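You operate a simulated robot arm through the tools that you are given. There is no shell and no other tool.

You run a simulated two-armed robot. Do the job below in one go: nothing can be reset, and whatever is moved stays where it is left.

JOB
Swap the dark valve for the blue one with the same letter, then switch on till the valves glow.
Fine: the dark valve goes on the red pad; the clear valves stay in; shut the cage and both its latches; stay on STANDBY, MAINS left on. Set down upright: dark valve. Where these are worked on the way, their far stop is far enough and under half their travel is too little: valve cage.

It is judged by the outcome, as a careful person would: the job done as asked, and still so three seconds after it is handed in. It fails if anything else is knocked over, pushed out of place, dropped, spilled or broken.

ROBOT AND FRAMES
Two 7-joint arms with two-finger parallel grippers on one trunk that stands fixed in place. Base frame: the origin is at the foot of the trunk, x ahead of it, y to its left, z up. Units: cm, rad, N and s.
The left shoulder is at [6.9, 18.2, 111.1], the right one opposite. With the tool pointing down near the work surface each hand reaches from about 26 to 74 cm from the base axis, measured 20 degrees to its own side. Payload 3.91 kg a hand.
The TCP of each hand is the grasp point between the finger pads, 3 cm short of the fingertips. In the tool frame z runs along the fingers and y along their closing line. Largest opening 11 cm; finger width 2, thickness 1; the body of the gripper, 4.8 by 11.2 cm, starts 5.5 cm behind the TCP.
Orientation is that of the tool frame in the base frame, as a unit quaternion [w, x, y, z]. With the fingers straight down and closing along the base's y, the tool's x points along the base's -x, its y along +y and its z along -z.

CONTROLS
- The arms move only by the tool arm_command. It takes "left_steps", "right_steps" or both (then of equal length, played together; a hand with none holds still); each is text: rows parted by semicolons, each of 7 numbers parted by spaces: the gripper command, from -1 (shut) to 1 (fully open), values between in proportion, then the shift along the tool's x, y, z in cm, then the turn, a rotation vector about the tool's x, y, z in rad. In form: jaw tx ty tz ax ay az; .... A call has 1 to 20 rows; each row is the pose to reach, as a shift and turn from the pose commanded when the call began, along the tool's axes at that moment. A row lasts 0.2 s, in which the tool goes at most 5 cm and 0.15 rad; a call with a longer step from one row to the next is refused whole, and so is a gripper value outside its range. Where a pose cannot be reached the arm comes as near as it can. A force on the tool above 40 N (or 10 N above the force at the start of the call, whichever is more), or a blocked arm, ends the call early, and 0.2 s more pass. The fingers move at their own pace (about 7.2 cm/s each) and stop on an object; they squeeze with about 21 N. The grip force told is the motor's: it shows also when the fingers shut on nothing. Time passes only in rows, and 0.2 s behind the last, so rows that repeat a pose let the fingers close. It gives the time, the measured TCP pose, the force on the tool (base axes), the opening and the grip force at its end, in the units of the frame above (readings bear some noise), with the torque about the TCP (base axes, N m) and any sound that the robot's microphone picked up, and new pictures: "views" is both (left out), scene, wrist or none (wrist: the cameras of the hands that moved).
- Cameras (640 x 400 px; columns grow to the right, rows downward): "scene" is now at [19.57, 5.41, 130.73]; the picture's right is [0.60, -0.80, 0.00], its down [-0.40, -0.30, -0.86] and it looks along [0.69, 0.52, -0.50] (base axes); focal length 232 px, centre (320, 200). "left" rides on the left gripper at [7.3, -1.7, -10.3] in its tool frame; the picture's right is [0.23, 0.97, 0.00], its down [-0.76, 0.18, -0.62] and it looks along [-0.61, 0.14, 0.78] (tool axes); focal length 222 px, centre (320, 200). "right" rides on the right gripper at [7.2, 1.7, -10.3] in its tool frame; the picture's right is [-0.23, 0.97, 0.00], its down [-0.76, -0.18, -0.62] and it looks along [-0.61, -0.14, 0.78] (tool axes); focal length 222 px, centre (320, 200). There is no depth. A picture from a camera that has moved, and an enlarged one, comes with that camera's place and axes in the base frame and with its lens.
- slide_trunk(by): slides the trunk up (or, below 0, down) by that many cm; the arms and the scene camera ride with it, the base frame stays. It gives what a move gives, with no picture.
- pan_tilt(pan, tilt): turns the head with the scene camera to pan (to the left, within 1.396 rad either way) and tilt (down, from -0.506 to 1.204), counted from straight ahead of the robot. It gives what a move gives, and a new picture of the scene camera.
- close_up(camera, box): a new picture of the part [left, top, right, bottom] of that camera's present view, enlarged. The clock stands still meanwhile.
- hand_in(): hands the job in; it is judged then, once.

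Places have to be worked out from the pictures, the camera data and where the tool is seen. Open the grippers and draw the arms clear of the work before you hand the job in, unless the task says otherwise.

The tools are called after ">>>" by a JSON object that holds its "api" and its "payload". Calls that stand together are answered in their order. arm_command: Moves the arms, as the interface text tells. Its arguments: {"type":"object","properties":{"left_steps":{"type":"string"},"right_steps":{"type":"string"},"views":{"type":"string","enum":["both","scene","wrist","none"]}},"required":[]} The other tools are called the same way: slide_trunk (by) slides the trunk up or down; pan_tilt (pan, tilt) turns the head that bears the scene camera; close_up (camera, box) takes an enlarged picture of a part of a camera's view; hand_in () hands the job in.

At the start:

```text
clock: 0.0
left_ee_pos: [34.92, 47.39, 115.58]
left_ee_rot: [0.0, -0.001, 1.0, 0.0]
left_contact_force: [0.5, 0.8, 0.2]
left_moment: [0.0, 0.01, 0.0]
left_grip_width: 11.0
left_finger_force: 0.1
right_ee_pos: [43.2, 2.68, 118.5]
right_ee_rot: [0.001, 0.0, 1.0, 0.0]
right_contact_force: [-0.4, -0.5, -0.3]
right_moment: [0.03, -0.05, 0.01]
right_grip_width: 11.0
right_finger_force: 0.0
trunk travel left (down, up): [-37.5, 13.9]
head pan, tilt: [0.646, 0.527]
```

scene: 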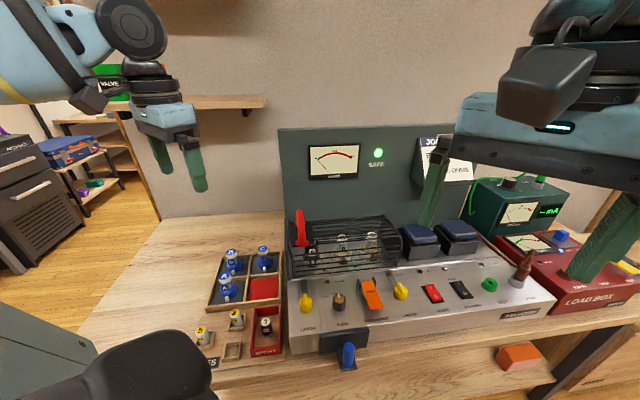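
right: 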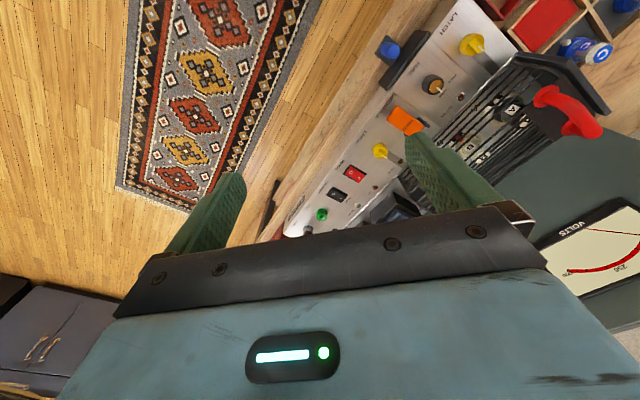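
left: 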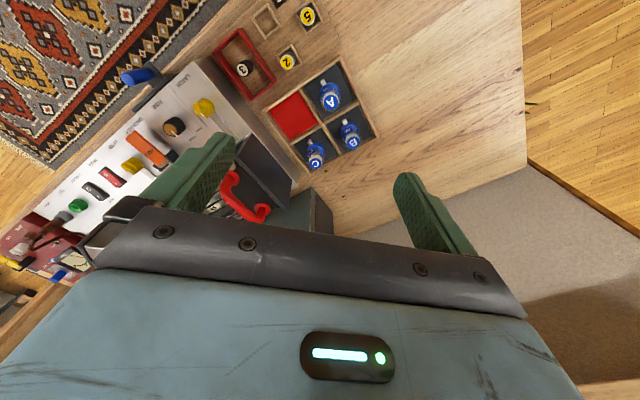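

I start by enlarging the scene to read the labels on the panel and the tray.

>>> {"api": "close_up", "payload": {"camera": "scene", "box": [280, 200, 420, 290]}}

>>> {"api": "close_up", "payload": {"camera": "scene", "box": [280, 260, 420, 350]}}

>>> {"api": "close_up", "payload": {"camera": "scene", "box": [400, 240, 560, 340]}}

>>> {"api": "close_up", "payload": {"camera": "scene", "box": [180, 230, 300, 370]}}

>>> {"api": "close_up", "payload": {"camera": "right", "box": [360, 0, 640, 180]}}

>>> {"api": "close_up", "payload": {"camera": "left", "box": [180, 0, 400, 180]}}

```text
4.44 times, centred on (350, 245) of scene
camera zoom: at [19.57, 5.41, 130.73], right [0.6, -0.8, 0.0], down [-0.4, -0.3, -0.86], along [0.69, 0.52, -0.5], focal length 1031 px, centre (187, 0)
```

zoom: 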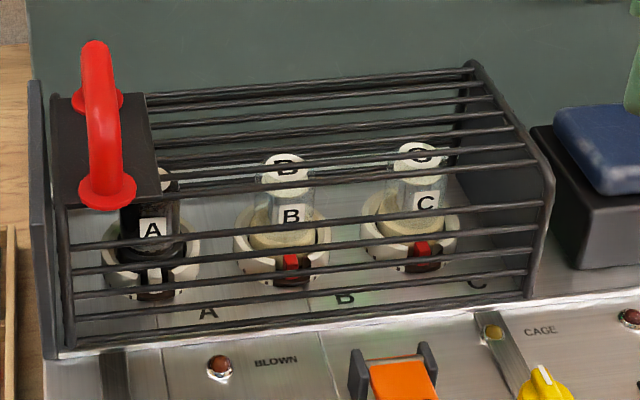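

```text
4.44 times, centred on (350, 305) of scene
camera zoom: at [19.57, 5.41, 130.73], right [0.6, -0.8, 0.0], down [-0.4, -0.3, -0.86], along [0.69, 0.52, -0.5], focal length 1031 px, centre (187, -267)
```

zoom: 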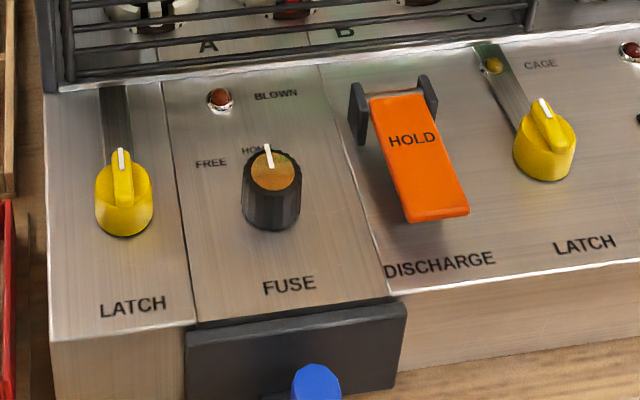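

```text
4.00 times, centred on (480, 290) of scene
camera zoom: at [19.57, 5.41, 130.73], right [0.6, -0.8, 0.0], down [-0.4, -0.3, -0.86], along [0.69, 0.52, -0.5], focal length 928 px, centre (-320, -160)
```

zoom: 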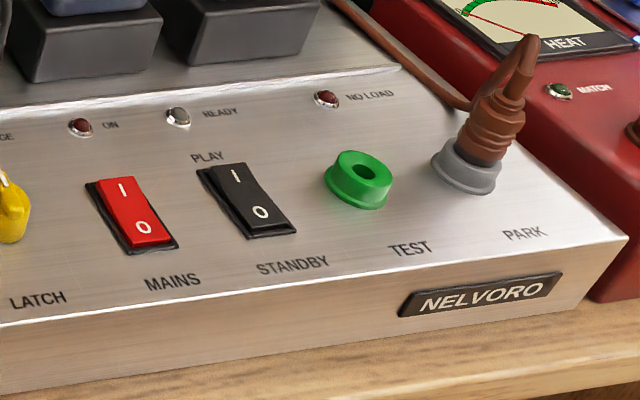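

```text
2.86 times, centred on (240, 300) of scene
camera zoom: at [19.57, 5.41, 130.73], right [0.6, -0.8, 0.0], down [-0.4, -0.3, -0.86], along [0.69, 0.52, -0.5], focal length 663 px, centre (549, -86)
```

zoom: 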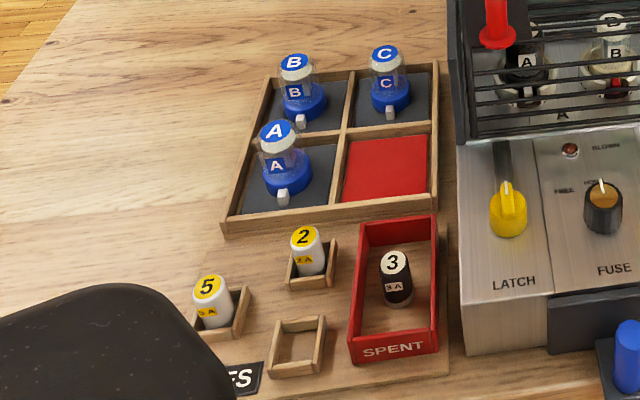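

```text
2.22 times, centred on (500, 90) of right
camera zoom: at [35.95, 4.39, 128.82], right [0.23, 0.97, 0.0], down [0.76, -0.18, 0.62], along [0.61, -0.14, -0.78], focal length 494 px, centre (-80, 444)
```

zoom: 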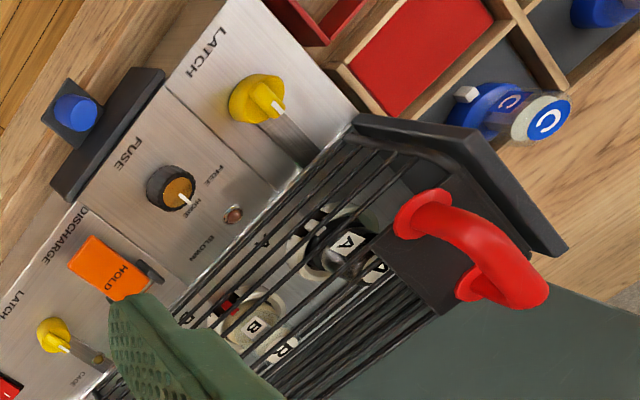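

```text
2.22 times, centred on (290, 90) of left
camera zoom: at [27.67, 45.76, 125.99], right [-0.23, 0.97, 0.0], down [0.76, 0.18, 0.62], along [0.61, 0.14, -0.78], focal length 494 px, centre (387, 444)
```

zoom: 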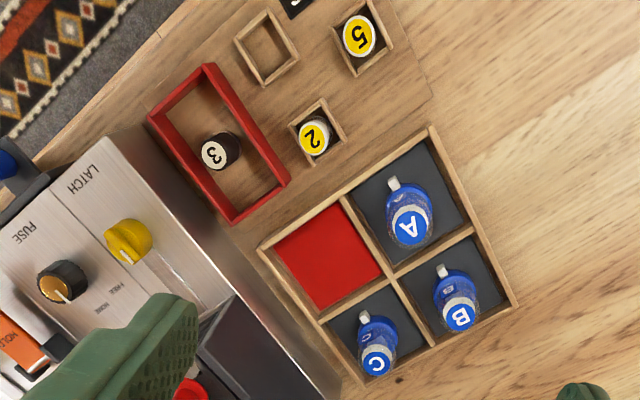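

Next I read the card on the wall, the volt meter and the right-hand boxes.

>>> {"api": "close_up", "payload": {"camera": "scene", "box": [410, 130, 490, 180]}}

>>> {"api": "close_up", "payload": {"camera": "scene", "box": [290, 130, 410, 205]}}

>>> {"api": "pan_tilt", "payload": {"pan": 0.2, "tilt": 0.6}}

```text
8.00 times, centred on (450, 155) of scene
camera zoom: at [19.57, 5.41, 130.73], right [0.6, -0.8, 0.0], down [-0.4, -0.3, -0.86], along [0.69, 0.52, -0.5], focal length 1855 px, centre (-720, 560)
```

zoom: 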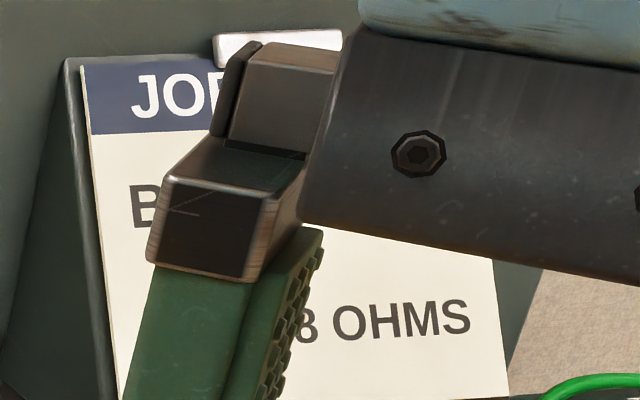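

```text
5.33 times, centred on (350, 168) of scene
camera zoom: at [19.57, 5.41, 130.73], right [0.6, -0.8, 0.0], down [-0.4, -0.3, -0.86], along [0.69, 0.52, -0.5], focal length 1237 px, centre (160, 373)
```

zoom: 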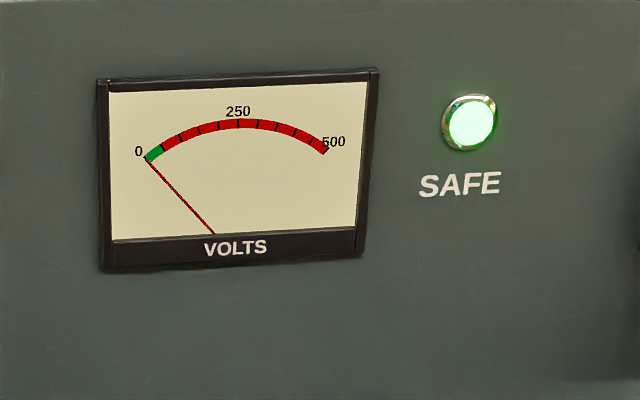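

```text
clock: 0.9
left_ee_pos: [35.06, 47.45, 115.53]
left_ee_rot: [0.0, -0.001, 1.0, 0.0]
left_contact_force: [0.6, -0.7, -0.9]
left_moment: [0.02, -0.03, 0.02]
left_grip_width: 10.97
left_finger_force: 0.0
right_ee_pos: [43.07, 2.66, 118.45]
right_ee_rot: [0.0, 0.001, 1.0, -0.001]
right_contact_force: [0.8, -0.2, -0.3]
right_moment: [-0.01, 0.05, 0.0]
right_grip_width: 11.02
right_finger_force: 0.1
trunk travel left (down, up): [-37.5, 13.9]
head pan, tilt: [0.201, 0.6]
camera scene: at [21.02, 1.74, 130.07], right [0.2, -0.98, 0.0], down [-0.55, -0.11, -0.83], along [0.81, 0.17, -0.56], focal length 232 px, centre (320, 200)
```

scene: 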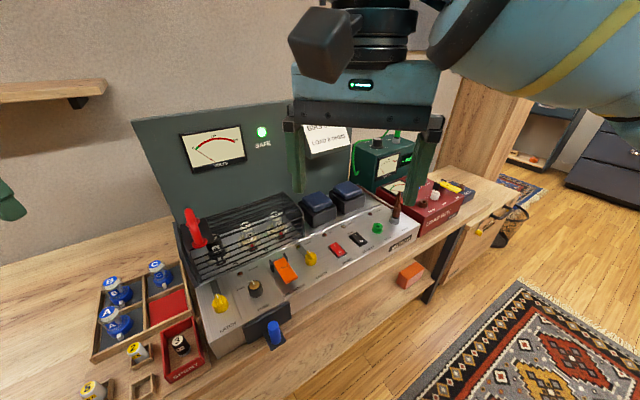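

The device stands turned by about 45° (its row of valves runs along [0.71, -0.71]); SAFE is lit and the volts read about 0. I draw the right arm out of the way and turn the left hand by 45° so its camera looks square onto the cage.

>>> {"api": "arm_command", "payload": {"left_steps": "1 -1 -1.2 0 0 0 -0.1; 1 -2 -2.4 0 0 0 -0.2; 1 -3 -3.6 0 0 0 -0.3; 1 -4 -4.8 0 0 0 -0.4; 1 -5 -6 0 0 0 -0.5; 1 -6 -7.2 0 0 0 -0.6; 1 -6.5 -8.4 0 0 0 -0.7; 1 -7 -9.4 0 0 0 -0.785", "right_steps": "1 1.6 -4 0 0 0 0; 1 3.2 -8 0 0 0 0; 1 4.8 -12 0 0 0 0; 1 6.4 -16 0 0 0 0; 1 8 -20 0 0 0 0; 1 9.6 -24 0 0 0 0; 1 11.2 -28 0 0 0 0; 1 13 -32 0 0 0 0", "views": "both"}}

>>> {"api": "pan_tilt", "payload": {"pan": 0.5, "tilt": 0.55}}

```text
clock: 2.7
left_ee_pos: [41.82, 37.87, 115.78]
left_ee_rot: [0.001, -0.385, 0.923, 0.001]
left_contact_force: [0.3, -1.0, -0.3]
left_moment: [0.04, -0.01, 0.01]
left_grip_width: 11.01
left_finger_force: 0.1
right_ee_pos: [29.99, -29.49, 118.51]
right_ee_rot: [0.0, 0.001, 1.0, 0.001]
right_contact_force: [0.2, -0.7, -0.4]
right_moment: [0.02, 0.0, -0.02]
right_grip_width: 11.01
right_finger_force: 0.1
trunk travel left (down, up): [-37.5, 13.9]
head pan, tilt: [0.201, 0.6]
camera scene: at [20.93, 1.61, 130.09], right [0.2, -0.98, 0.0], down [-0.55, -0.11, -0.83], along [0.81, 0.17, -0.56], focal length 232 px, centre (320, 200)
camera right: at [22.75, -27.75, 128.81], right [0.23, 0.97, 0.0], down [0.76, -0.18, 0.62], along [0.61, -0.14, -0.78], focal length 222 px, centre (320, 200)
camera left: at [37.9, 31.53, 126.1], right [-0.85, 0.53, 0.0], down [0.41, 0.66, 0.62], along [0.33, 0.53, -0.78], focal length 222 px, centre (320, 200)
```

scene: 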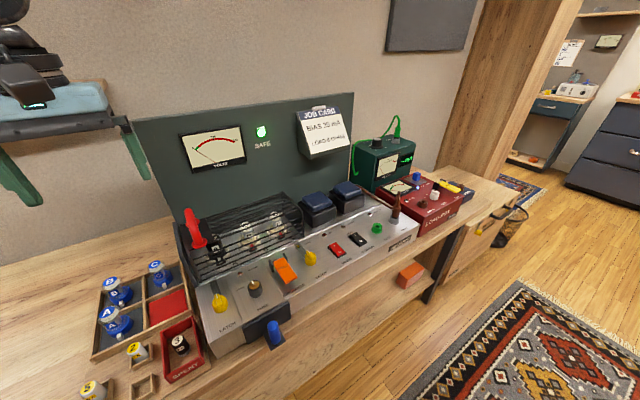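
right: 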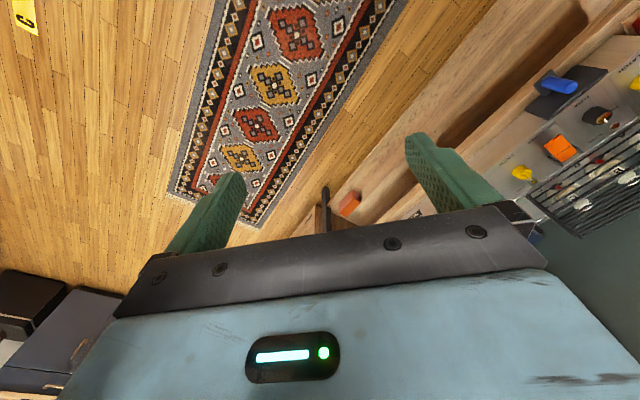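
left: 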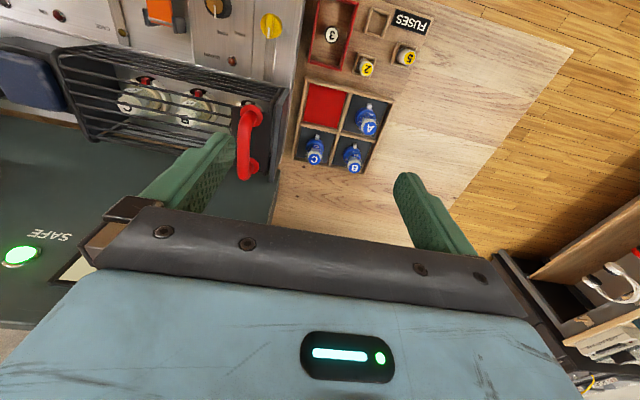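

```text
clock: 3.5
left_ee_pos: [41.86, 37.94, 115.61]
left_ee_rot: [0.0, -0.383, 0.924, 0.0]
left_contact_force: [0.3, 0.4, -0.2]
left_moment: [-0.01, 0.01, -0.01]
left_grip_width: 10.98
left_finger_force: 0.0
right_ee_pos: [30.02, -29.35, 118.46]
right_ee_rot: [0.0, 0.0, 1.0, 0.0]
right_contact_force: [0.0, -0.2, -0.4]
right_moment: [-0.02, 0.0, 0.01]
right_grip_width: 10.99
right_finger_force: 0.0
trunk travel left (down, up): [-37.5, 13.9]
head pan, tilt: [0.499, 0.55]
camera scene: at [20.23, 4.24, 130.52], right [0.48, -0.88, 0.0], down [-0.46, -0.25, -0.85], along [0.75, 0.41, -0.52], focal length 232 px, centre (320, 200)
```

scene: 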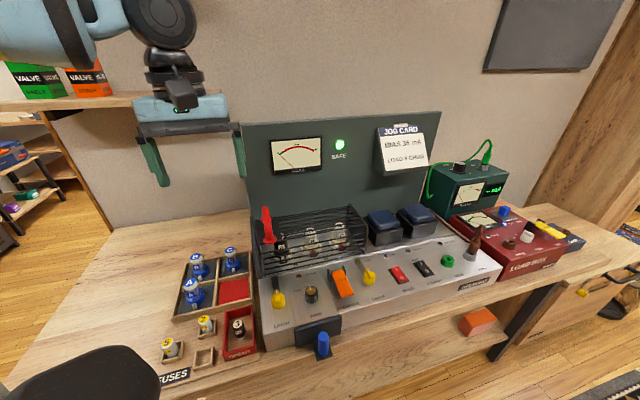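

The view is clear now; I enlarge the left-hand view of the valves, cage and panel, and the job card.

>>> {"api": "close_up", "payload": {"camera": "left", "box": [40, 30, 300, 190]}}

>>> {"api": "close_up", "payload": {"camera": "left", "box": [270, 60, 430, 180]}}

>>> {"api": "close_up", "payload": {"camera": "scene", "box": [240, 110, 440, 235]}}

>>> {"api": "close_up", "payload": {"camera": "scene", "box": [240, 190, 380, 285]}}

>>> {"api": "close_up", "payload": {"camera": "scene", "box": [340, 230, 500, 320]}}

```text
2.46 times, centred on (170, 110) of left
camera zoom: at [37.96, 31.67, 126.05], right [-0.85, 0.53, 0.0], down [0.41, 0.66, 0.62], along [0.33, 0.53, -0.78], focal length 547 px, centre (689, 422)
```

zoom: 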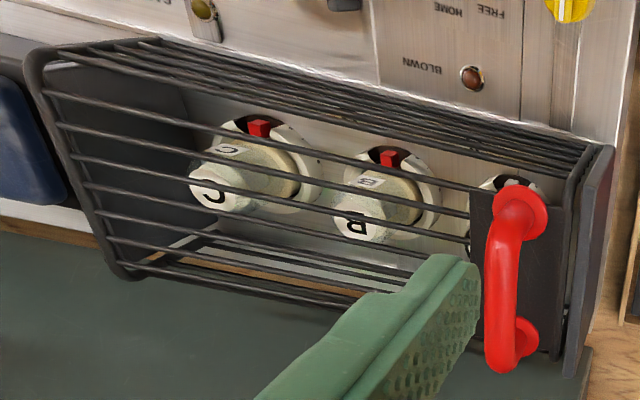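

```text
3.33 times, centred on (350, 120) of left
camera zoom: at [37.96, 31.67, 126.05], right [-0.85, 0.53, 0.0], down [0.41, 0.66, 0.62], along [0.33, 0.53, -0.78], focal length 740 px, centre (220, 467)
```

zoom: 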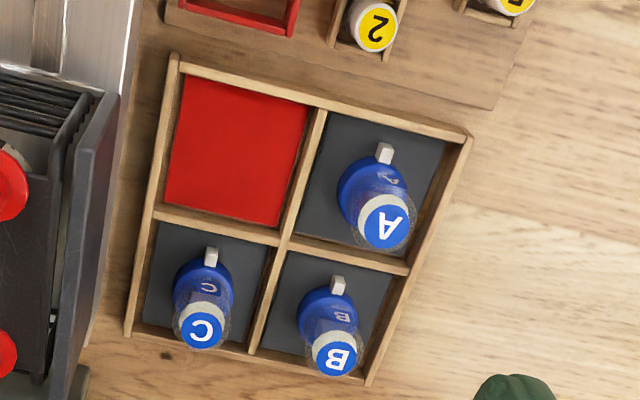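

```text
3.20 times, centred on (340, 172) of scene
camera zoom: at [20.23, 4.24, 130.52], right [0.48, -0.88, 0.0], down [-0.46, -0.25, -0.85], along [0.75, 0.41, -0.52], focal length 742 px, centre (256, 288)
```

zoom: 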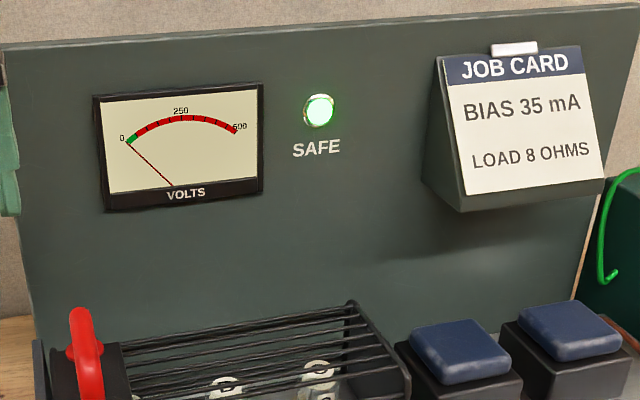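

```text
4.21 times, centred on (310, 238) of scene
camera zoom: at [20.23, 4.24, 130.52], right [0.48, -0.88, 0.0], down [-0.46, -0.25, -0.85], along [0.75, 0.41, -0.52], focal length 976 px, centre (362, 42)
```

zoom: 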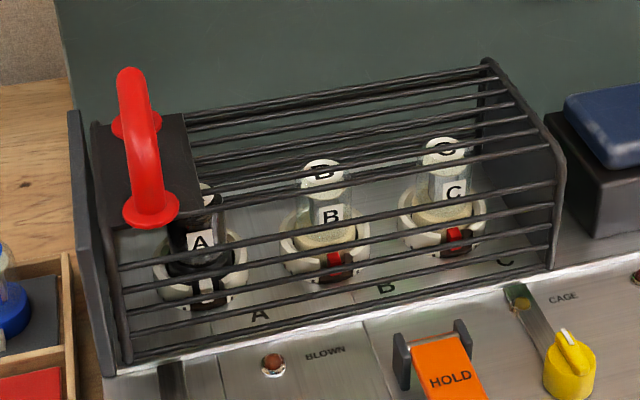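

```text
4.00 times, centred on (420, 275) of scene
camera zoom: at [20.23, 4.24, 130.52], right [0.48, -0.88, 0.0], down [-0.46, -0.25, -0.85], along [0.75, 0.41, -0.52], focal length 928 px, centre (-80, -100)
```

zoom: 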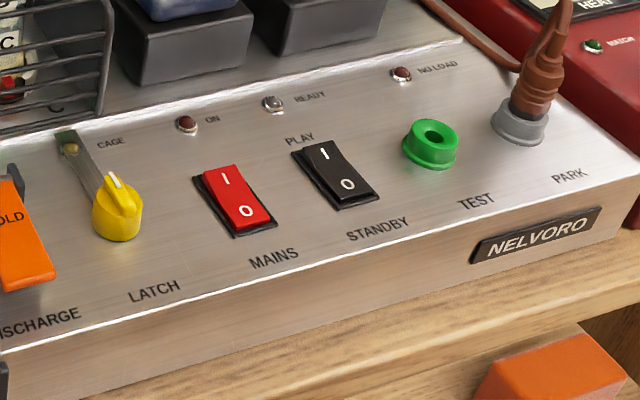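

Volts are at zero and SAFE is lit; mains looks off. I want to see how the cage is hinged, so I bring the left camera round to look at its left end.

>>> {"api": "arm_command", "payload": {"left_steps": "1 -1 0.3 1.2 0 0 0.143; 1 -2 0.6 2.4 0 0 0.286; 1 -3 0.8 3.6 0 0 0.428; 1 -4.2 1.1 4.9 0 0 0.571; 1 -5.2 1.3 6.1 0 0 0.714; 1 -6.2 1.6 7.4 0 0 0.857; 1 -7.3 1.8 8.7 0 0 1.0; 1 -8.3 2.1 9.9 0 0 1.142; 1 -9.4 2.3 11.2 0 0 1.285; 1 -10.4 2.6 12.4 0 0 1.428; 1 -11.45 2.83 13.7 0 0 1.571", "views": "wrist"}}

>>> {"api": "close_up", "payload": {"camera": "left", "box": [100, 0, 500, 250]}}

```text
clock: 5.9
left_ee_pos: [48.1, 48.09, 102.09]
left_ee_rot: [0.0, 0.383, 0.924, 0.0]
left_contact_force: [-0.2, 0.1, 0.1]
left_moment: [-0.02, -0.02, -0.04]
left_grip_width: 11.01
left_finger_force: 0.1
right_ee_pos: [30.14, -29.28, 118.49]
right_ee_rot: [0.001, 0.0, 1.0, 0.0]
right_contact_force: [-0.1, 0.4, 1.3]
right_moment: [0.02, 0.01, 0.0]
right_grip_width: 10.99
right_finger_force: 0.1
trunk travel left (down, up): [-37.5, 13.9]
head pan, tilt: [0.499, 0.55]
camera left: at [41.83, 52.12, 112.49], right [0.53, 0.85, 0.0], down [0.66, -0.41, 0.62], along [0.53, -0.33, -0.78], focal length 222 px, centre (320, 200)
```

left: 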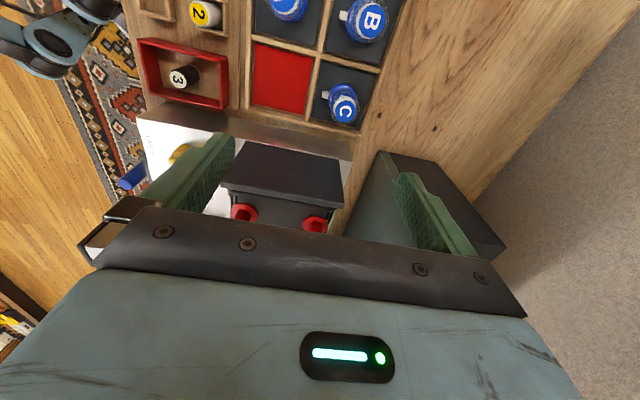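

```text
1.60 times, centred on (300, 125) of left
camera zoom: at [41.83, 52.12, 112.49], right [0.53, 0.85, 0.0], down [0.66, -0.41, 0.62], along [0.53, -0.33, -0.78], focal length 355 px, centre (352, 320)
```

zoom: 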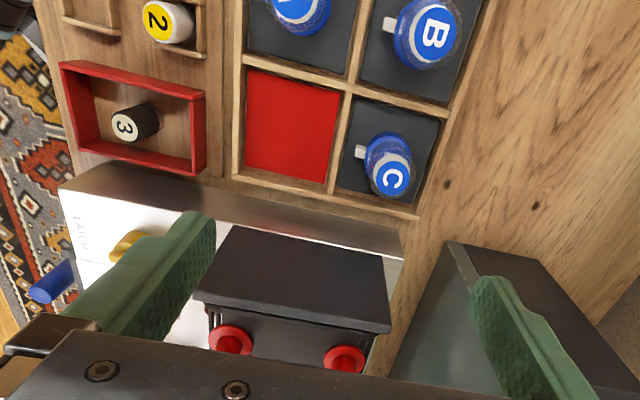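

The hinge is still unclear, so I move the left hand back up for a look down from the device's rear-left corner, and zoom with the scene camera on the cage ends.

>>> {"api": "close_up", "payload": {"camera": "scene", "box": [335, 195, 375, 260]}}

>>> {"api": "close_up", "payload": {"camera": "scene", "box": [248, 200, 298, 285]}}

>>> {"api": "arm_command", "payload": {"left_steps": "1 2 2 -4 0 0 0; 1 4 4 -8 0 0 0; 1 4 4 -12 0 0 0; 1 2 7 -14 0 0 0; 1 0 10 -14 0 0 0; 1 -2 13 -14 0 0 0", "views": "wrist"}}

```text
6.15 times, centred on (355, 228) of scene
camera zoom: at [20.27, 4.29, 130.51], right [0.48, -0.88, 0.0], down [-0.46, -0.25, -0.85], along [0.75, 0.41, -0.52], focal length 1427 px, centre (105, 31)
```

zoom: 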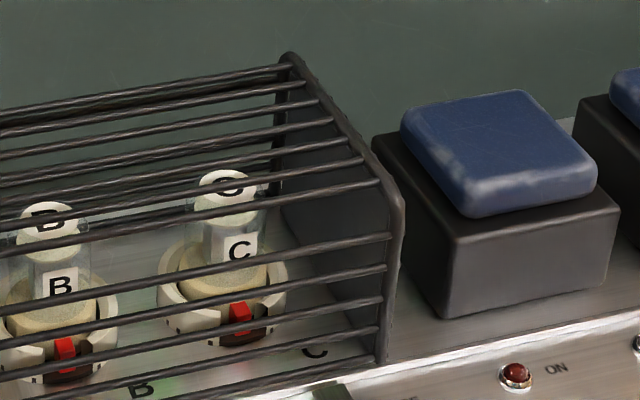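

```text
4.71 times, centred on (273, 242) of scene
camera zoom: at [20.27, 4.29, 130.51], right [0.48, -0.88, 0.0], down [-0.46, -0.25, -0.85], along [0.75, 0.41, -0.52], focal length 1091 px, centre (541, 0)
```

zoom: 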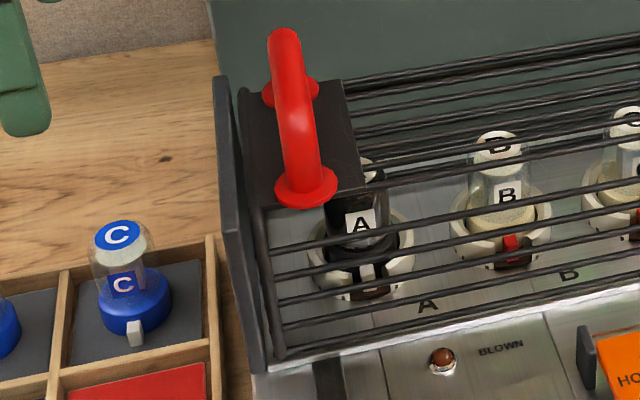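

```text
clock: 7.3
left_ee_pos: [58.26, 55.88, 115.88]
left_ee_rot: [-0.001, 0.384, 0.923, 0.0]
left_contact_force: [-0.4, 0.2, 0.5]
left_moment: [-0.02, 0.01, 0.02]
left_grip_width: 11.0
left_finger_force: 0.1
left hand out of reach, approached as far as the arm can: row 6
right_ee_pos: [30.53, -29.48, 118.22]
right_ee_rot: [-0.003, 0.001, 1.0, 0.0]
right_contact_force: [0.6, 0.1, -0.4]
right_moment: [0.04, 0.06, -0.01]
right_grip_width: 11.01
right_finger_force: 0.1
trunk travel left (down, up): [-37.5, 13.9]
head pan, tilt: [0.499, 0.55]
camera left: at [51.94, 59.94, 126.24], right [0.53, 0.85, 0.0], down [0.66, -0.42, 0.62], along [0.53, -0.33, -0.78], focal length 222 px, centre (320, 200)
```

left: 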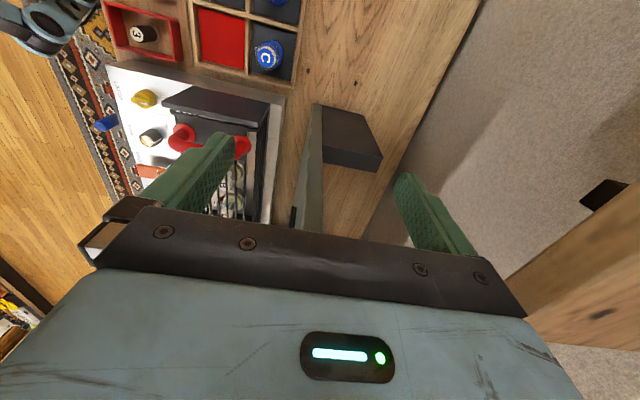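

I zoom on the cage's rear edge from this new place.

>>> {"api": "close_up", "payload": {"camera": "left", "box": [130, 70, 350, 235]}}

```text
2.42 times, centred on (240, 152) of left
camera zoom: at [51.94, 59.94, 126.24], right [0.53, 0.85, 0.0], down [0.66, -0.42, 0.62], along [0.53, -0.33, -0.78], focal length 538 px, centre (514, 315)
```

zoom: 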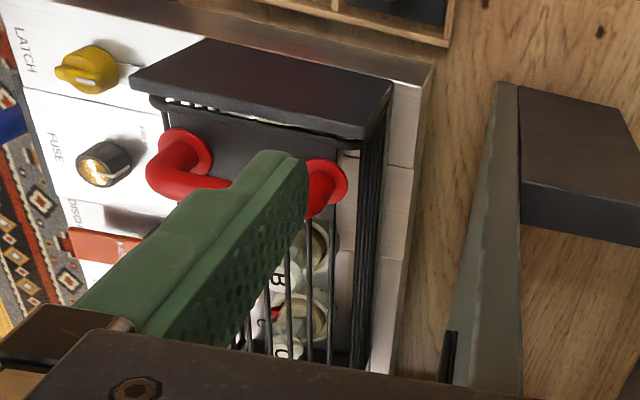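

Bars run round the front, top and back and I see no rear hinge, so the cage probably hinges at its right end, with the handle at the free left end. I put the left latch knob at about (44.9, 28.7, 85) and bring the left hand above it, fingers closing along the device's row.

>>> {"api": "arm_command", "payload": {"left_steps": "1 -0.9 -2.6 0 0 0 -0.143; 1 -1.8 -5.2 0 0 0 -0.286; 1 -2.7 -7.8 0 0 0 -0.428; 1 -3.5 -10.4 0 0 0 -0.571; 1 -4.4 -13 0 0 0 -0.714; 1 -5.3 -15.6 0 0 0 -0.857; 1 -6.2 -18.2 0 0 0 -1.0; 1 -7.1 -20.8 2 0 0 -1.142; 1 -8 -23.5 4 0 0 -1.285; 1 -8.9 -26 7 0 0 -1.428; 1 -9.75 -28.7 10 0 0 -1.571; 1 -9.75 -28.7 14 0 0 -1.571", "views": "both"}}

>>> {"api": "close_up", "payload": {"camera": "left", "box": [120, 20, 440, 220]}}

```text
clock: 9.9
left_ee_pos: [44.62, 29.02, 101.98]
left_ee_rot: [0.001, -0.384, 0.923, -0.001]
left_contact_force: [0.2, 0.9, -0.4]
left_moment: [0.01, 0.01, 0.0]
left_grip_width: 11.02
left_finger_force: 0.1
right_ee_pos: [30.11, -29.32, 118.34]
right_ee_rot: [0.0, 0.0, 1.0, 0.0]
right_contact_force: [0.3, 0.3, 0.0]
right_moment: [-0.03, 0.02, 0.03]
right_grip_width: 11.03
right_finger_force: 0.1
trunk travel left (down, up): [-37.5, 13.9]
head pan, tilt: [0.499, 0.55]
camera scene: at [20.32, 4.35, 130.5], right [0.48, -0.88, 0.0], down [-0.46, -0.25, -0.85], along [0.75, 0.41, -0.52], focal length 232 px, centre (320, 200)
camera left: at [40.69, 22.77, 112.38], right [-0.85, 0.53, 0.0], down [0.41, 0.67, 0.62], along [0.33, 0.53, -0.78], focal length 222 px, centre (320, 200)
```

scene: 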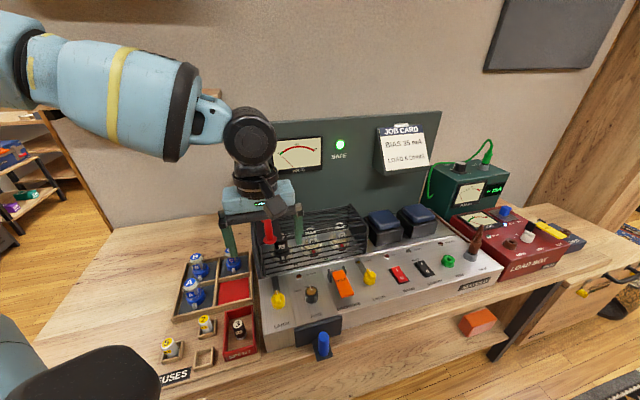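
left: 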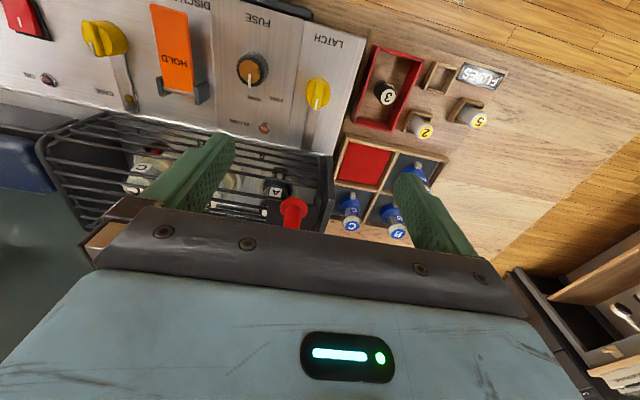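

```text
2.00 times, centred on (280, 120) of left
camera zoom: at [40.69, 22.77, 112.38], right [-0.85, 0.53, 0.0], down [0.41, 0.67, 0.62], along [0.33, 0.53, -0.78], focal length 444 px, centre (400, 360)
```

zoom: 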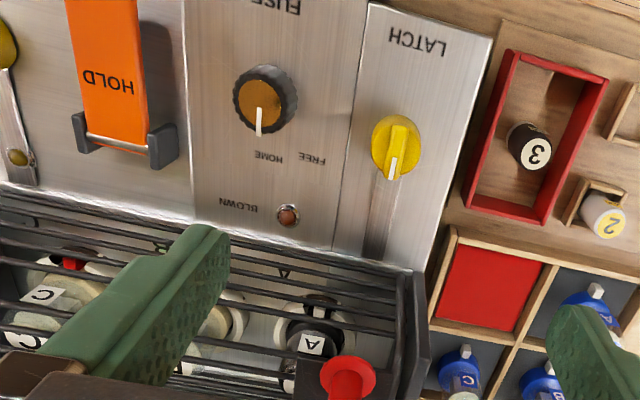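

I get closer over the left latch with the fingers partly shut, to fix its height and shape before gripping it.

>>> {"api": "arm_command", "payload": {"left_steps": "0.3 0.3 -0.3 2 0 0 0; 0 0.8 -0.4 4 0 0 0; -0.1 1.2 -0.5 6 0 0 0; -0.1 1.2 -0.5 8 0 0 0; -0.1 1.2 -0.5 9 0 0 0", "views": "both"}}

>>> {"api": "close_up", "payload": {"camera": "left", "box": [220, 60, 420, 220]}}

>>> {"api": "close_up", "payload": {"camera": "scene", "box": [250, 220, 350, 340]}}

```text
clock: 11.1
left_ee_pos: [44.04, 27.84, 93.07]
left_ee_rot: [0.0, -0.384, 0.923, 0.001]
left_contact_force: [-0.6, -0.6, 0.6]
left_moment: [-0.01, -0.02, -0.03]
left_grip_width: 4.96
left_finger_force: 0.1
right_ee_pos: [30.15, -29.26, 118.42]
right_ee_rot: [0.0, -0.001, 1.0, 0.001]
right_contact_force: [0.3, -0.1, -0.6]
right_moment: [0.02, 0.0, 0.0]
right_grip_width: 11.01
right_finger_force: 0.1
trunk travel left (down, up): [-37.5, 13.9]
head pan, tilt: [0.499, 0.55]
camera scene: at [20.24, 4.26, 130.52], right [0.48, -0.88, 0.0], down [-0.46, -0.25, -0.85], along [0.75, 0.41, -0.52], focal length 232 px, centre (320, 200)
camera left: at [40.14, 21.5, 103.48], right [-0.85, 0.53, 0.0], down [0.41, 0.66, 0.62], along [0.33, 0.53, -0.78], focal length 222 px, centre (320, 200)
```

scene: 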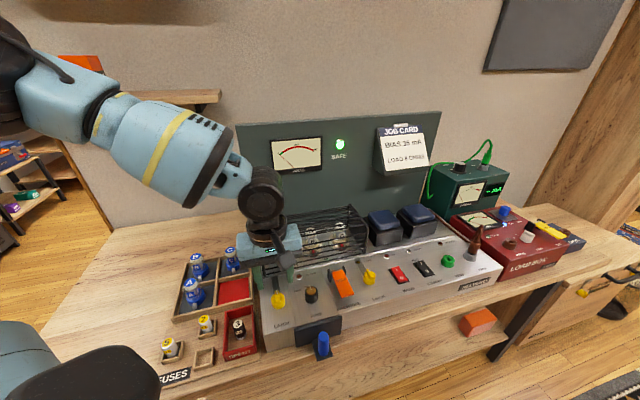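
left: 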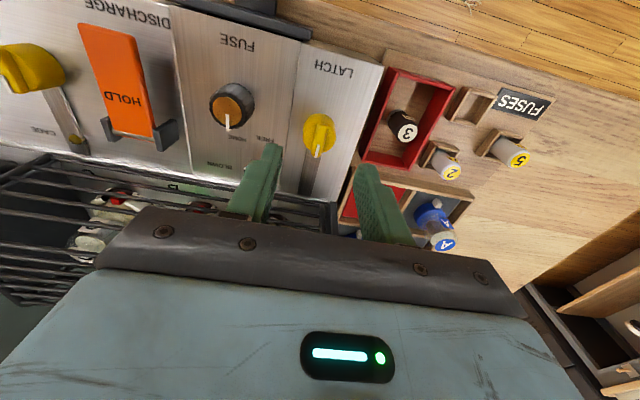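

```text
2.50 times, centred on (320, 140) of left
camera zoom: at [40.14, 21.5, 103.48], right [-0.85, 0.53, 0.0], down [0.41, 0.66, 0.62], along [0.33, 0.53, -0.78], focal length 555 px, centre (320, 350)
```

zoom: 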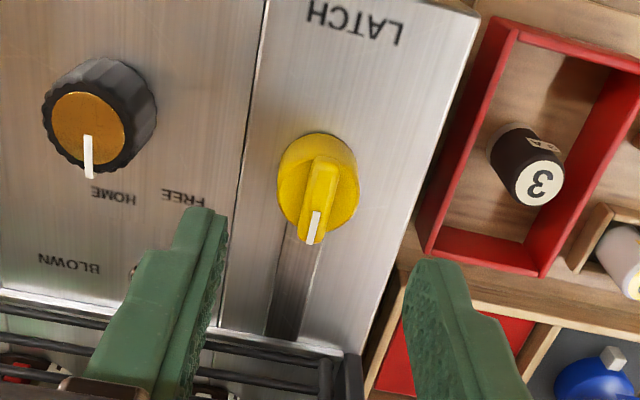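

```text
3.33 times, centred on (300, 280) of scene
camera zoom: at [20.24, 4.26, 130.52], right [0.48, -0.88, 0.0], down [-0.46, -0.25, -0.85], along [0.75, 0.41, -0.52], focal length 773 px, centre (387, -67)
```

zoom: 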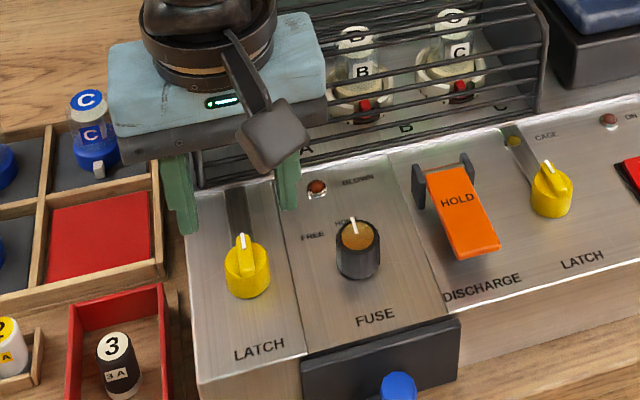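

The left latch's fin top is at about (44.1, 27.9, 86.3), the chassis top at about 84. I go down so that the tips straddle the fin, and shut on it.

>>> {"api": "arm_command", "payload": {"left_steps": "-0.1 0 0 2.5 0 0 0; -0.1 0 0 4.8 0 0 0; -0.5 0 0 4.8 0 0 0; -1 0 0 4.8 0 0 0; -1 0 0 4.8 0 0 0; -1 0 0 4.8 0 0 0", "views": "both"}}

```text
clock: 12.5
left_ee_pos: [44.2, 27.79, 88.19]
left_ee_rot: [0.001, -0.383, 0.924, 0.0]
left_contact_force: [3.2, -3.1, -1.5]
left_moment: [0.32, -0.52, -0.04]
left_grip_width: 0.97
left_finger_force: 45.0
right_ee_pos: [30.09, -29.44, 118.36]
right_ee_rot: [0.0, 0.0, 1.0, 0.0]
right_contact_force: [-0.4, 0.9, 0.2]
right_moment: [0.03, -0.01, 0.0]
right_grip_width: 10.99
right_finger_force: 0.1
trunk travel left (down, up): [-37.5, 13.9]
head pan, tilt: [0.499, 0.55]
camera scene: at [20.28, 4.24, 130.52], right [0.48, -0.88, 0.0], down [-0.46, -0.25, -0.85], along [0.75, 0.41, -0.52], focal length 232 px, centre (320, 200)
camera left: at [40.18, 21.58, 98.63], right [-0.85, 0.53, 0.0], down [0.41, 0.66, 0.62], along [0.33, 0.53, -0.78], focal length 222 px, centre (320, 200)
```

scene: 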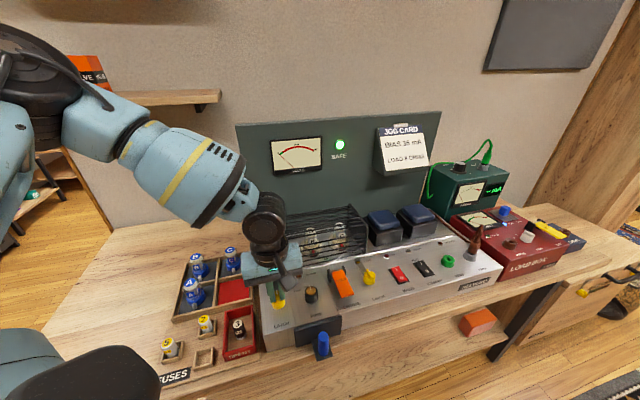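
left: 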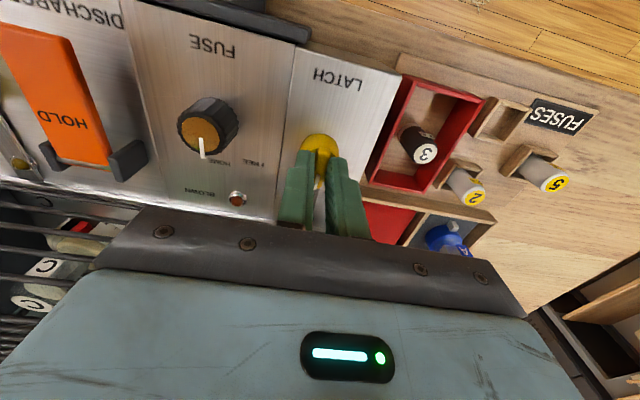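

The fin is held (0.97 cm). I try a small turn clockwise (seen from above) and watch the torque.

>>> {"api": "arm_command", "payload": {"left_steps": "-1 0 0 0 0 0 0.1; -1 0 0 0 0 0 0.2; -1 0 0 0 0 0 0.3; -1 0 0 0 0 0 0.3", "views": "wrist"}}

```text
clock: 13.5
left_ee_pos: [44.08, 27.89, 88.31]
left_ee_rot: [0.001, -0.24, 0.971, 0.001]
left_contact_force: [0.3, 8.6, 4.5]
left_moment: [0.2, 0.17, 0.03]
left_grip_width: 0.93
left_finger_force: 44.2
right_ee_pos: [29.97, -29.11, 118.43]
right_ee_rot: [0.0, -0.001, 1.0, 0.0]
right_contact_force: [0.2, 0.5, -0.1]
right_moment: [0.0, -0.01, 0.01]
right_grip_width: 11.03
right_finger_force: 0.1
trunk travel left (down, up): [-37.5, 13.9]
head pan, tilt: [0.499, 0.55]
camera left: at [38.45, 23.07, 98.63], right [-0.66, 0.76, 0.0], down [0.59, 0.51, 0.62], along [0.47, 0.41, -0.78], focal length 222 px, centre (320, 200)
```

left: 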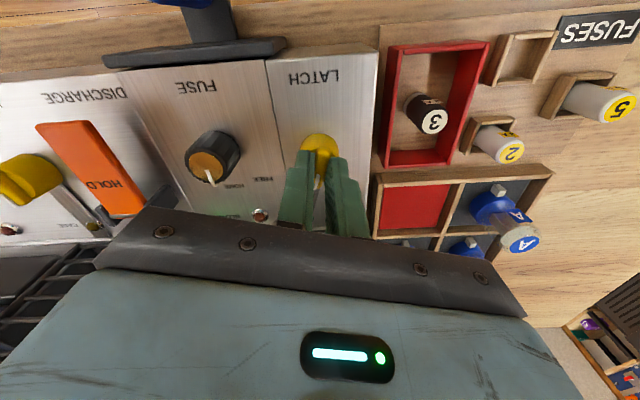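

It turns freely clockwise, so I carry on through the quarter turn.

>>> {"api": "arm_command", "payload": {"left_steps": "-1 0 0 0 0 0 0.13; -1 0 0 0 0 0 0.26; -1 0 0 0 0 0 0.39; -1 0 0 0 0 0 0.52; -1 0 0 0 0 0 0.65; -1 0 0 0 0 0 0.78; -1 0 0 0 0 0 0.91; -1 0 0 0 0 0 1.04; -1 0 0 0 0 0 1.16; -1 0 0 0 0 0 1.27; -1 0 0 0 0 0 1.27", "views": "both"}}

```text
clock: 15.9
left_ee_pos: [44.09, 28.27, 88.19]
left_ee_rot: [0.0, 0.382, 0.924, 0.001]
left_contact_force: [4.5, 35.1, 4.9]
left_moment: [0.27, -0.73, 0.06]
left_grip_width: 0.91
left_finger_force: 44.5
right_ee_pos: [30.09, -28.91, 118.55]
right_ee_rot: [0.0, -0.001, 1.0, -0.001]
right_contact_force: [-0.5, 0.3, -0.6]
right_moment: [0.03, -0.01, -0.01]
right_grip_width: 11.0
right_finger_force: 0.0
trunk travel left (down, up): [-37.5, 13.9]
head pan, tilt: [0.499, 0.55]
camera scene: at [20.25, 4.66, 130.51], right [0.48, -0.88, 0.0], down [-0.46, -0.25, -0.85], along [0.75, 0.41, -0.52], focal length 232 px, centre (320, 200)
camera left: at [37.78, 32.19, 98.63], right [0.53, 0.85, 0.0], down [0.66, -0.41, 0.62], along [0.53, -0.33, -0.78], focal length 222 px, centre (320, 200)
```

scene: 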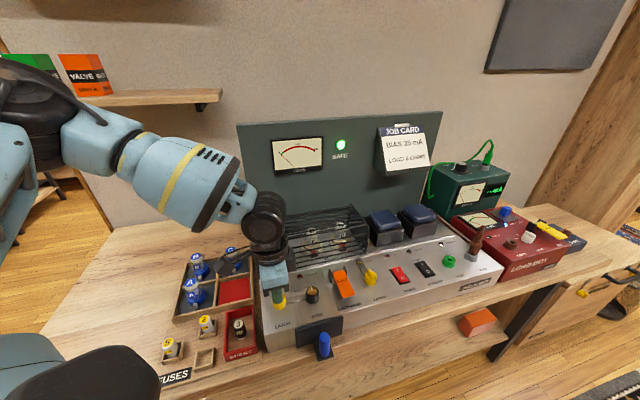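
left: 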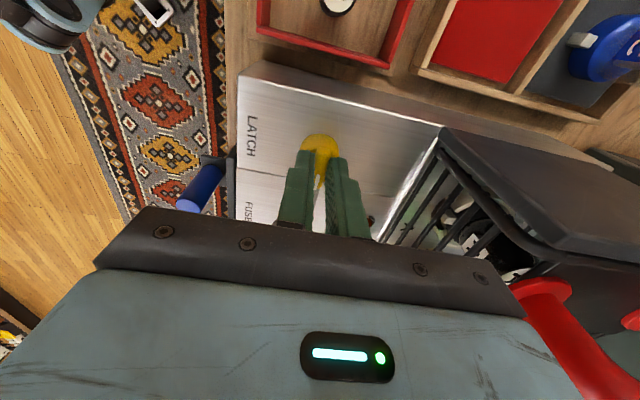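

The quarter turn is made but 35 N has built up sideways, so I let go and lift to look.

>>> {"api": "arm_command", "payload": {"left_steps": "-0.6 0 0 0 0 0 1.27e-9; -0.5 0 0 0 0 0 0; -0.4 0 0 -2 0 0 0; -0.4 0 0 -6 0 0 0; -0.4 0 0 -10 0 0 0; -0.4 0 0 -14 0 0 0", "views": "both"}}

>>> {"api": "close_up", "payload": {"camera": "left", "box": [160, 0, 440, 220]}}

>>> {"api": "close_up", "payload": {"camera": "scene", "box": [250, 220, 350, 340]}}

```text
clock: 17.3
left_ee_pos: [43.97, 27.79, 102.37]
left_ee_rot: [0.001, 0.381, 0.925, 0.0]
left_contact_force: [1.0, -0.5, -0.4]
left_moment: [0.04, 0.02, 0.01]
left_grip_width: 3.31
left_finger_force: 0.0
right_ee_pos: [30.04, -29.42, 118.61]
right_ee_rot: [0.0, 0.001, 1.0, 0.0]
right_contact_force: [0.2, -0.2, -0.2]
right_moment: [-0.03, 0.01, -0.04]
right_grip_width: 10.99
right_finger_force: 0.0
trunk travel left (down, up): [-37.5, 13.9]
head pan, tilt: [0.499, 0.55]
camera scene: at [20.19, 4.24, 130.53], right [0.48, -0.88, 0.0], down [-0.46, -0.25, -0.85], along [0.75, 0.41, -0.52], focal length 232 px, centre (320, 200)
camera left: at [37.62, 31.77, 112.8], right [0.53, 0.85, 0.0], down [0.66, -0.41, 0.62], along [0.53, -0.33, -0.78], focal length 222 px, centre (320, 200)
```

scene: 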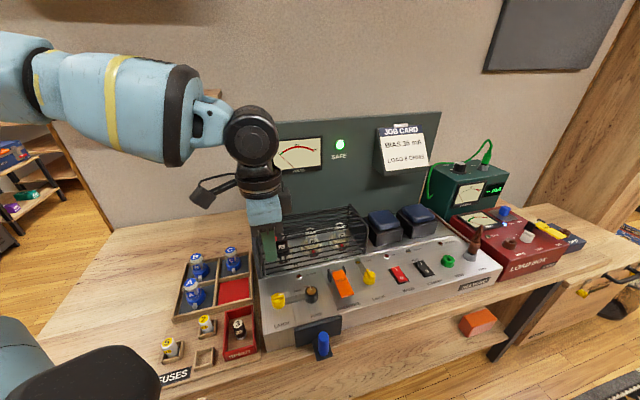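
left: 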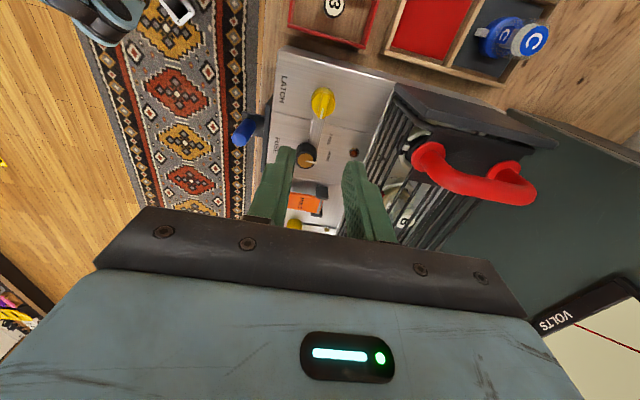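

```text
1.82 times, centred on (300, 110) of left
camera zoom: at [37.62, 31.77, 112.8], right [0.53, 0.85, 0.0], down [0.66, -0.41, 0.62], along [0.53, -0.33, -0.78], focal length 404 px, centre (356, 364)
```

zoom: 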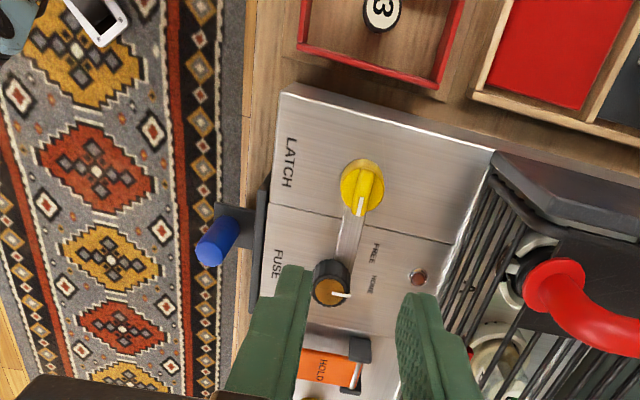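

```text
3.33 times, centred on (300, 280) of scene
camera zoom: at [20.19, 4.24, 130.53], right [0.48, -0.88, 0.0], down [-0.46, -0.25, -0.85], along [0.75, 0.41, -0.52], focal length 773 px, centre (387, -67)
```

zoom: 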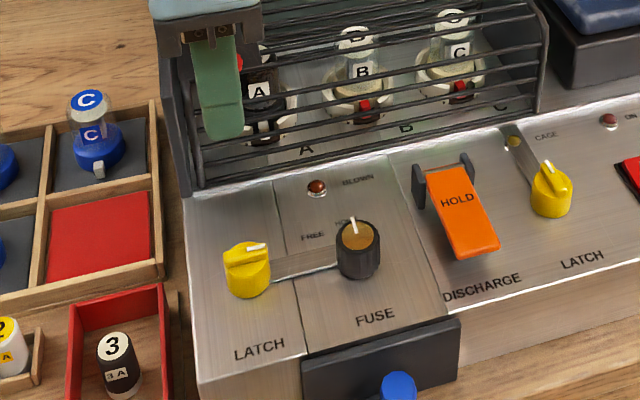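

The left latch's bar has swung clear of the cage (now pointing at the fuse knob, whose pointer is unmoved). I bring the right hand over to the right latch at about (60.1, 12.5) and draw the left hand off.

>>> {"api": "arm_command", "payload": {"left_steps": "0 1.2 0.5 -1 0 0 0; 0 2.4 1 -2 0 0 0; 0 3.6 1.4 -3 0 0 0; 0 4.8 1.9 -4 0 0 0; 0 6 2.4 -5 0 0 0; 0 7.2 2.9 -6 0 0 0; 0 8.4 3.4 -7 0 0 0; 0 9.6 3.8 -8 0 0 0; 0 10.8 4.3 -8 0 0 0; 0 12 4.8 -8 0 0 0; 0 13.2 5.3 -8 0 0 0; 0 14.1 5.66 -8 0 0 0", "right_steps": "-0.1 -2.5 3.5 0 0 0 -0.065; -0.1 -5 7 0 0 0 -0.13; -0.1 -7.5 10.5 1 0 0 -0.196; -0.1 -10 14 2 0 0 -0.26; -0.1 -12.5 17.5 4 0 0 -0.327; -0.1 -15 21 6 0 0 -0.392; -0.1 -17.5 24.5 8 0 0 -0.458; -0.1 -20 28 10 0 0 -0.523; -0.1 -22.5 31.5 12 0 0 -0.589; -0.1 -25 35 14 0 0 -0.654; -0.1 -27.5 38.5 16 0 0 -0.72; -0.1 -30.1 41.9 18 0 0 -0.785", "views": "both"}}

>>> {"api": "close_up", "payload": {"camera": "right", "box": [200, 20, 440, 190]}}

```text
clock: 20.1
left_ee_pos: [37.93, 42.05, 110.4]
left_ee_rot: [0.0, 0.381, 0.924, 0.0]
left_contact_force: [-0.4, 0.3, 0.1]
left_moment: [-0.04, 0.01, -0.02]
left_grip_width: 5.52
left_finger_force: 0.1
right_ee_pos: [61.12, 6.51, 102.03]
right_ee_rot: [0.005, -0.333, 0.943, 0.007]
right_contact_force: [0.6, 0.0, -0.8]
right_moment: [-0.05, -0.02, -0.02]
right_grip_width: 4.96
right_finger_force: 0.0
right hand out of reach, approached as far as the arm can: row 12
trunk travel left (down, up): [-37.5, 13.9]
head pan, tilt: [0.499, 0.55]
stopped in row 12 (right hand): the arm was blocked; the commanded pose is now the measured one
camera scene: at [20.21, 4.4, 130.52], right [0.48, -0.88, 0.0], down [-0.46, -0.25, -0.85], along [0.75, 0.41, -0.52], focal length 232 px, centre (320, 200)
camera right: at [54.4, 3.18, 112.32], right [-0.43, 0.9, 0.01], down [0.7, 0.33, 0.63], along [0.57, 0.28, -0.78], focal length 222 px, centre (320, 200)
camera left: at [31.67, 45.96, 120.76], right [0.53, 0.85, 0.0], down [0.66, -0.41, 0.62], along [0.53, -0.33, -0.78], focal length 222 px, centre (320, 200)
```

scene: 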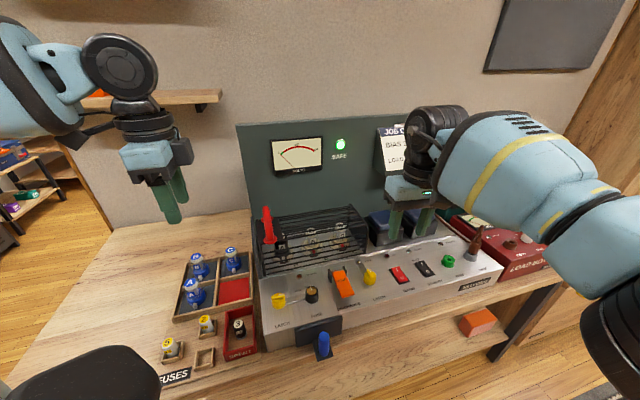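
right: 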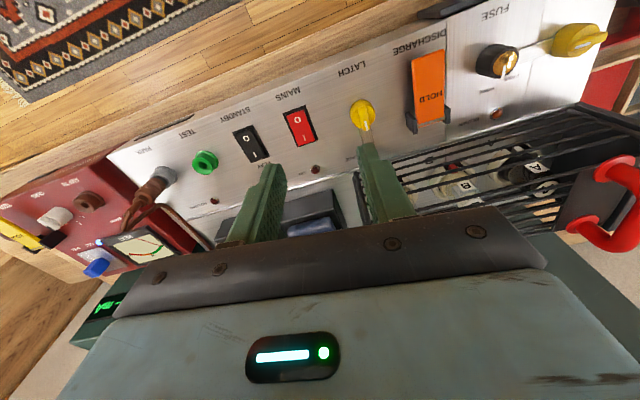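
left: 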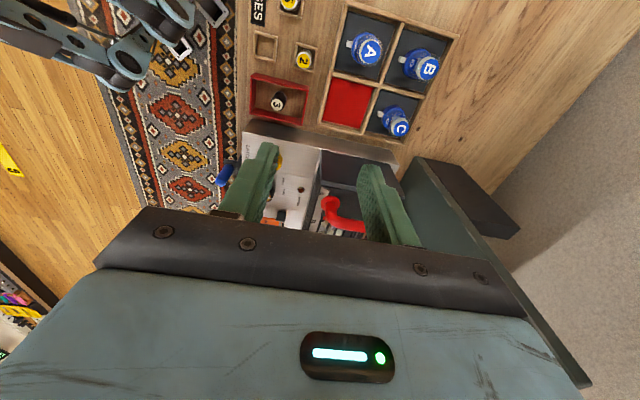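

```text
2.35 times, centred on (320, 105) of right
camera zoom: at [54.4, 3.18, 112.32], right [-0.43, 0.9, 0.01], down [0.7, 0.33, 0.63], along [0.57, 0.28, -0.78], focal length 523 px, centre (320, 424)
```

zoom: 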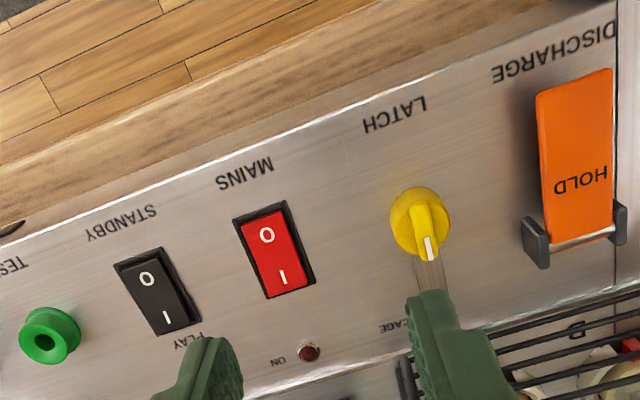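

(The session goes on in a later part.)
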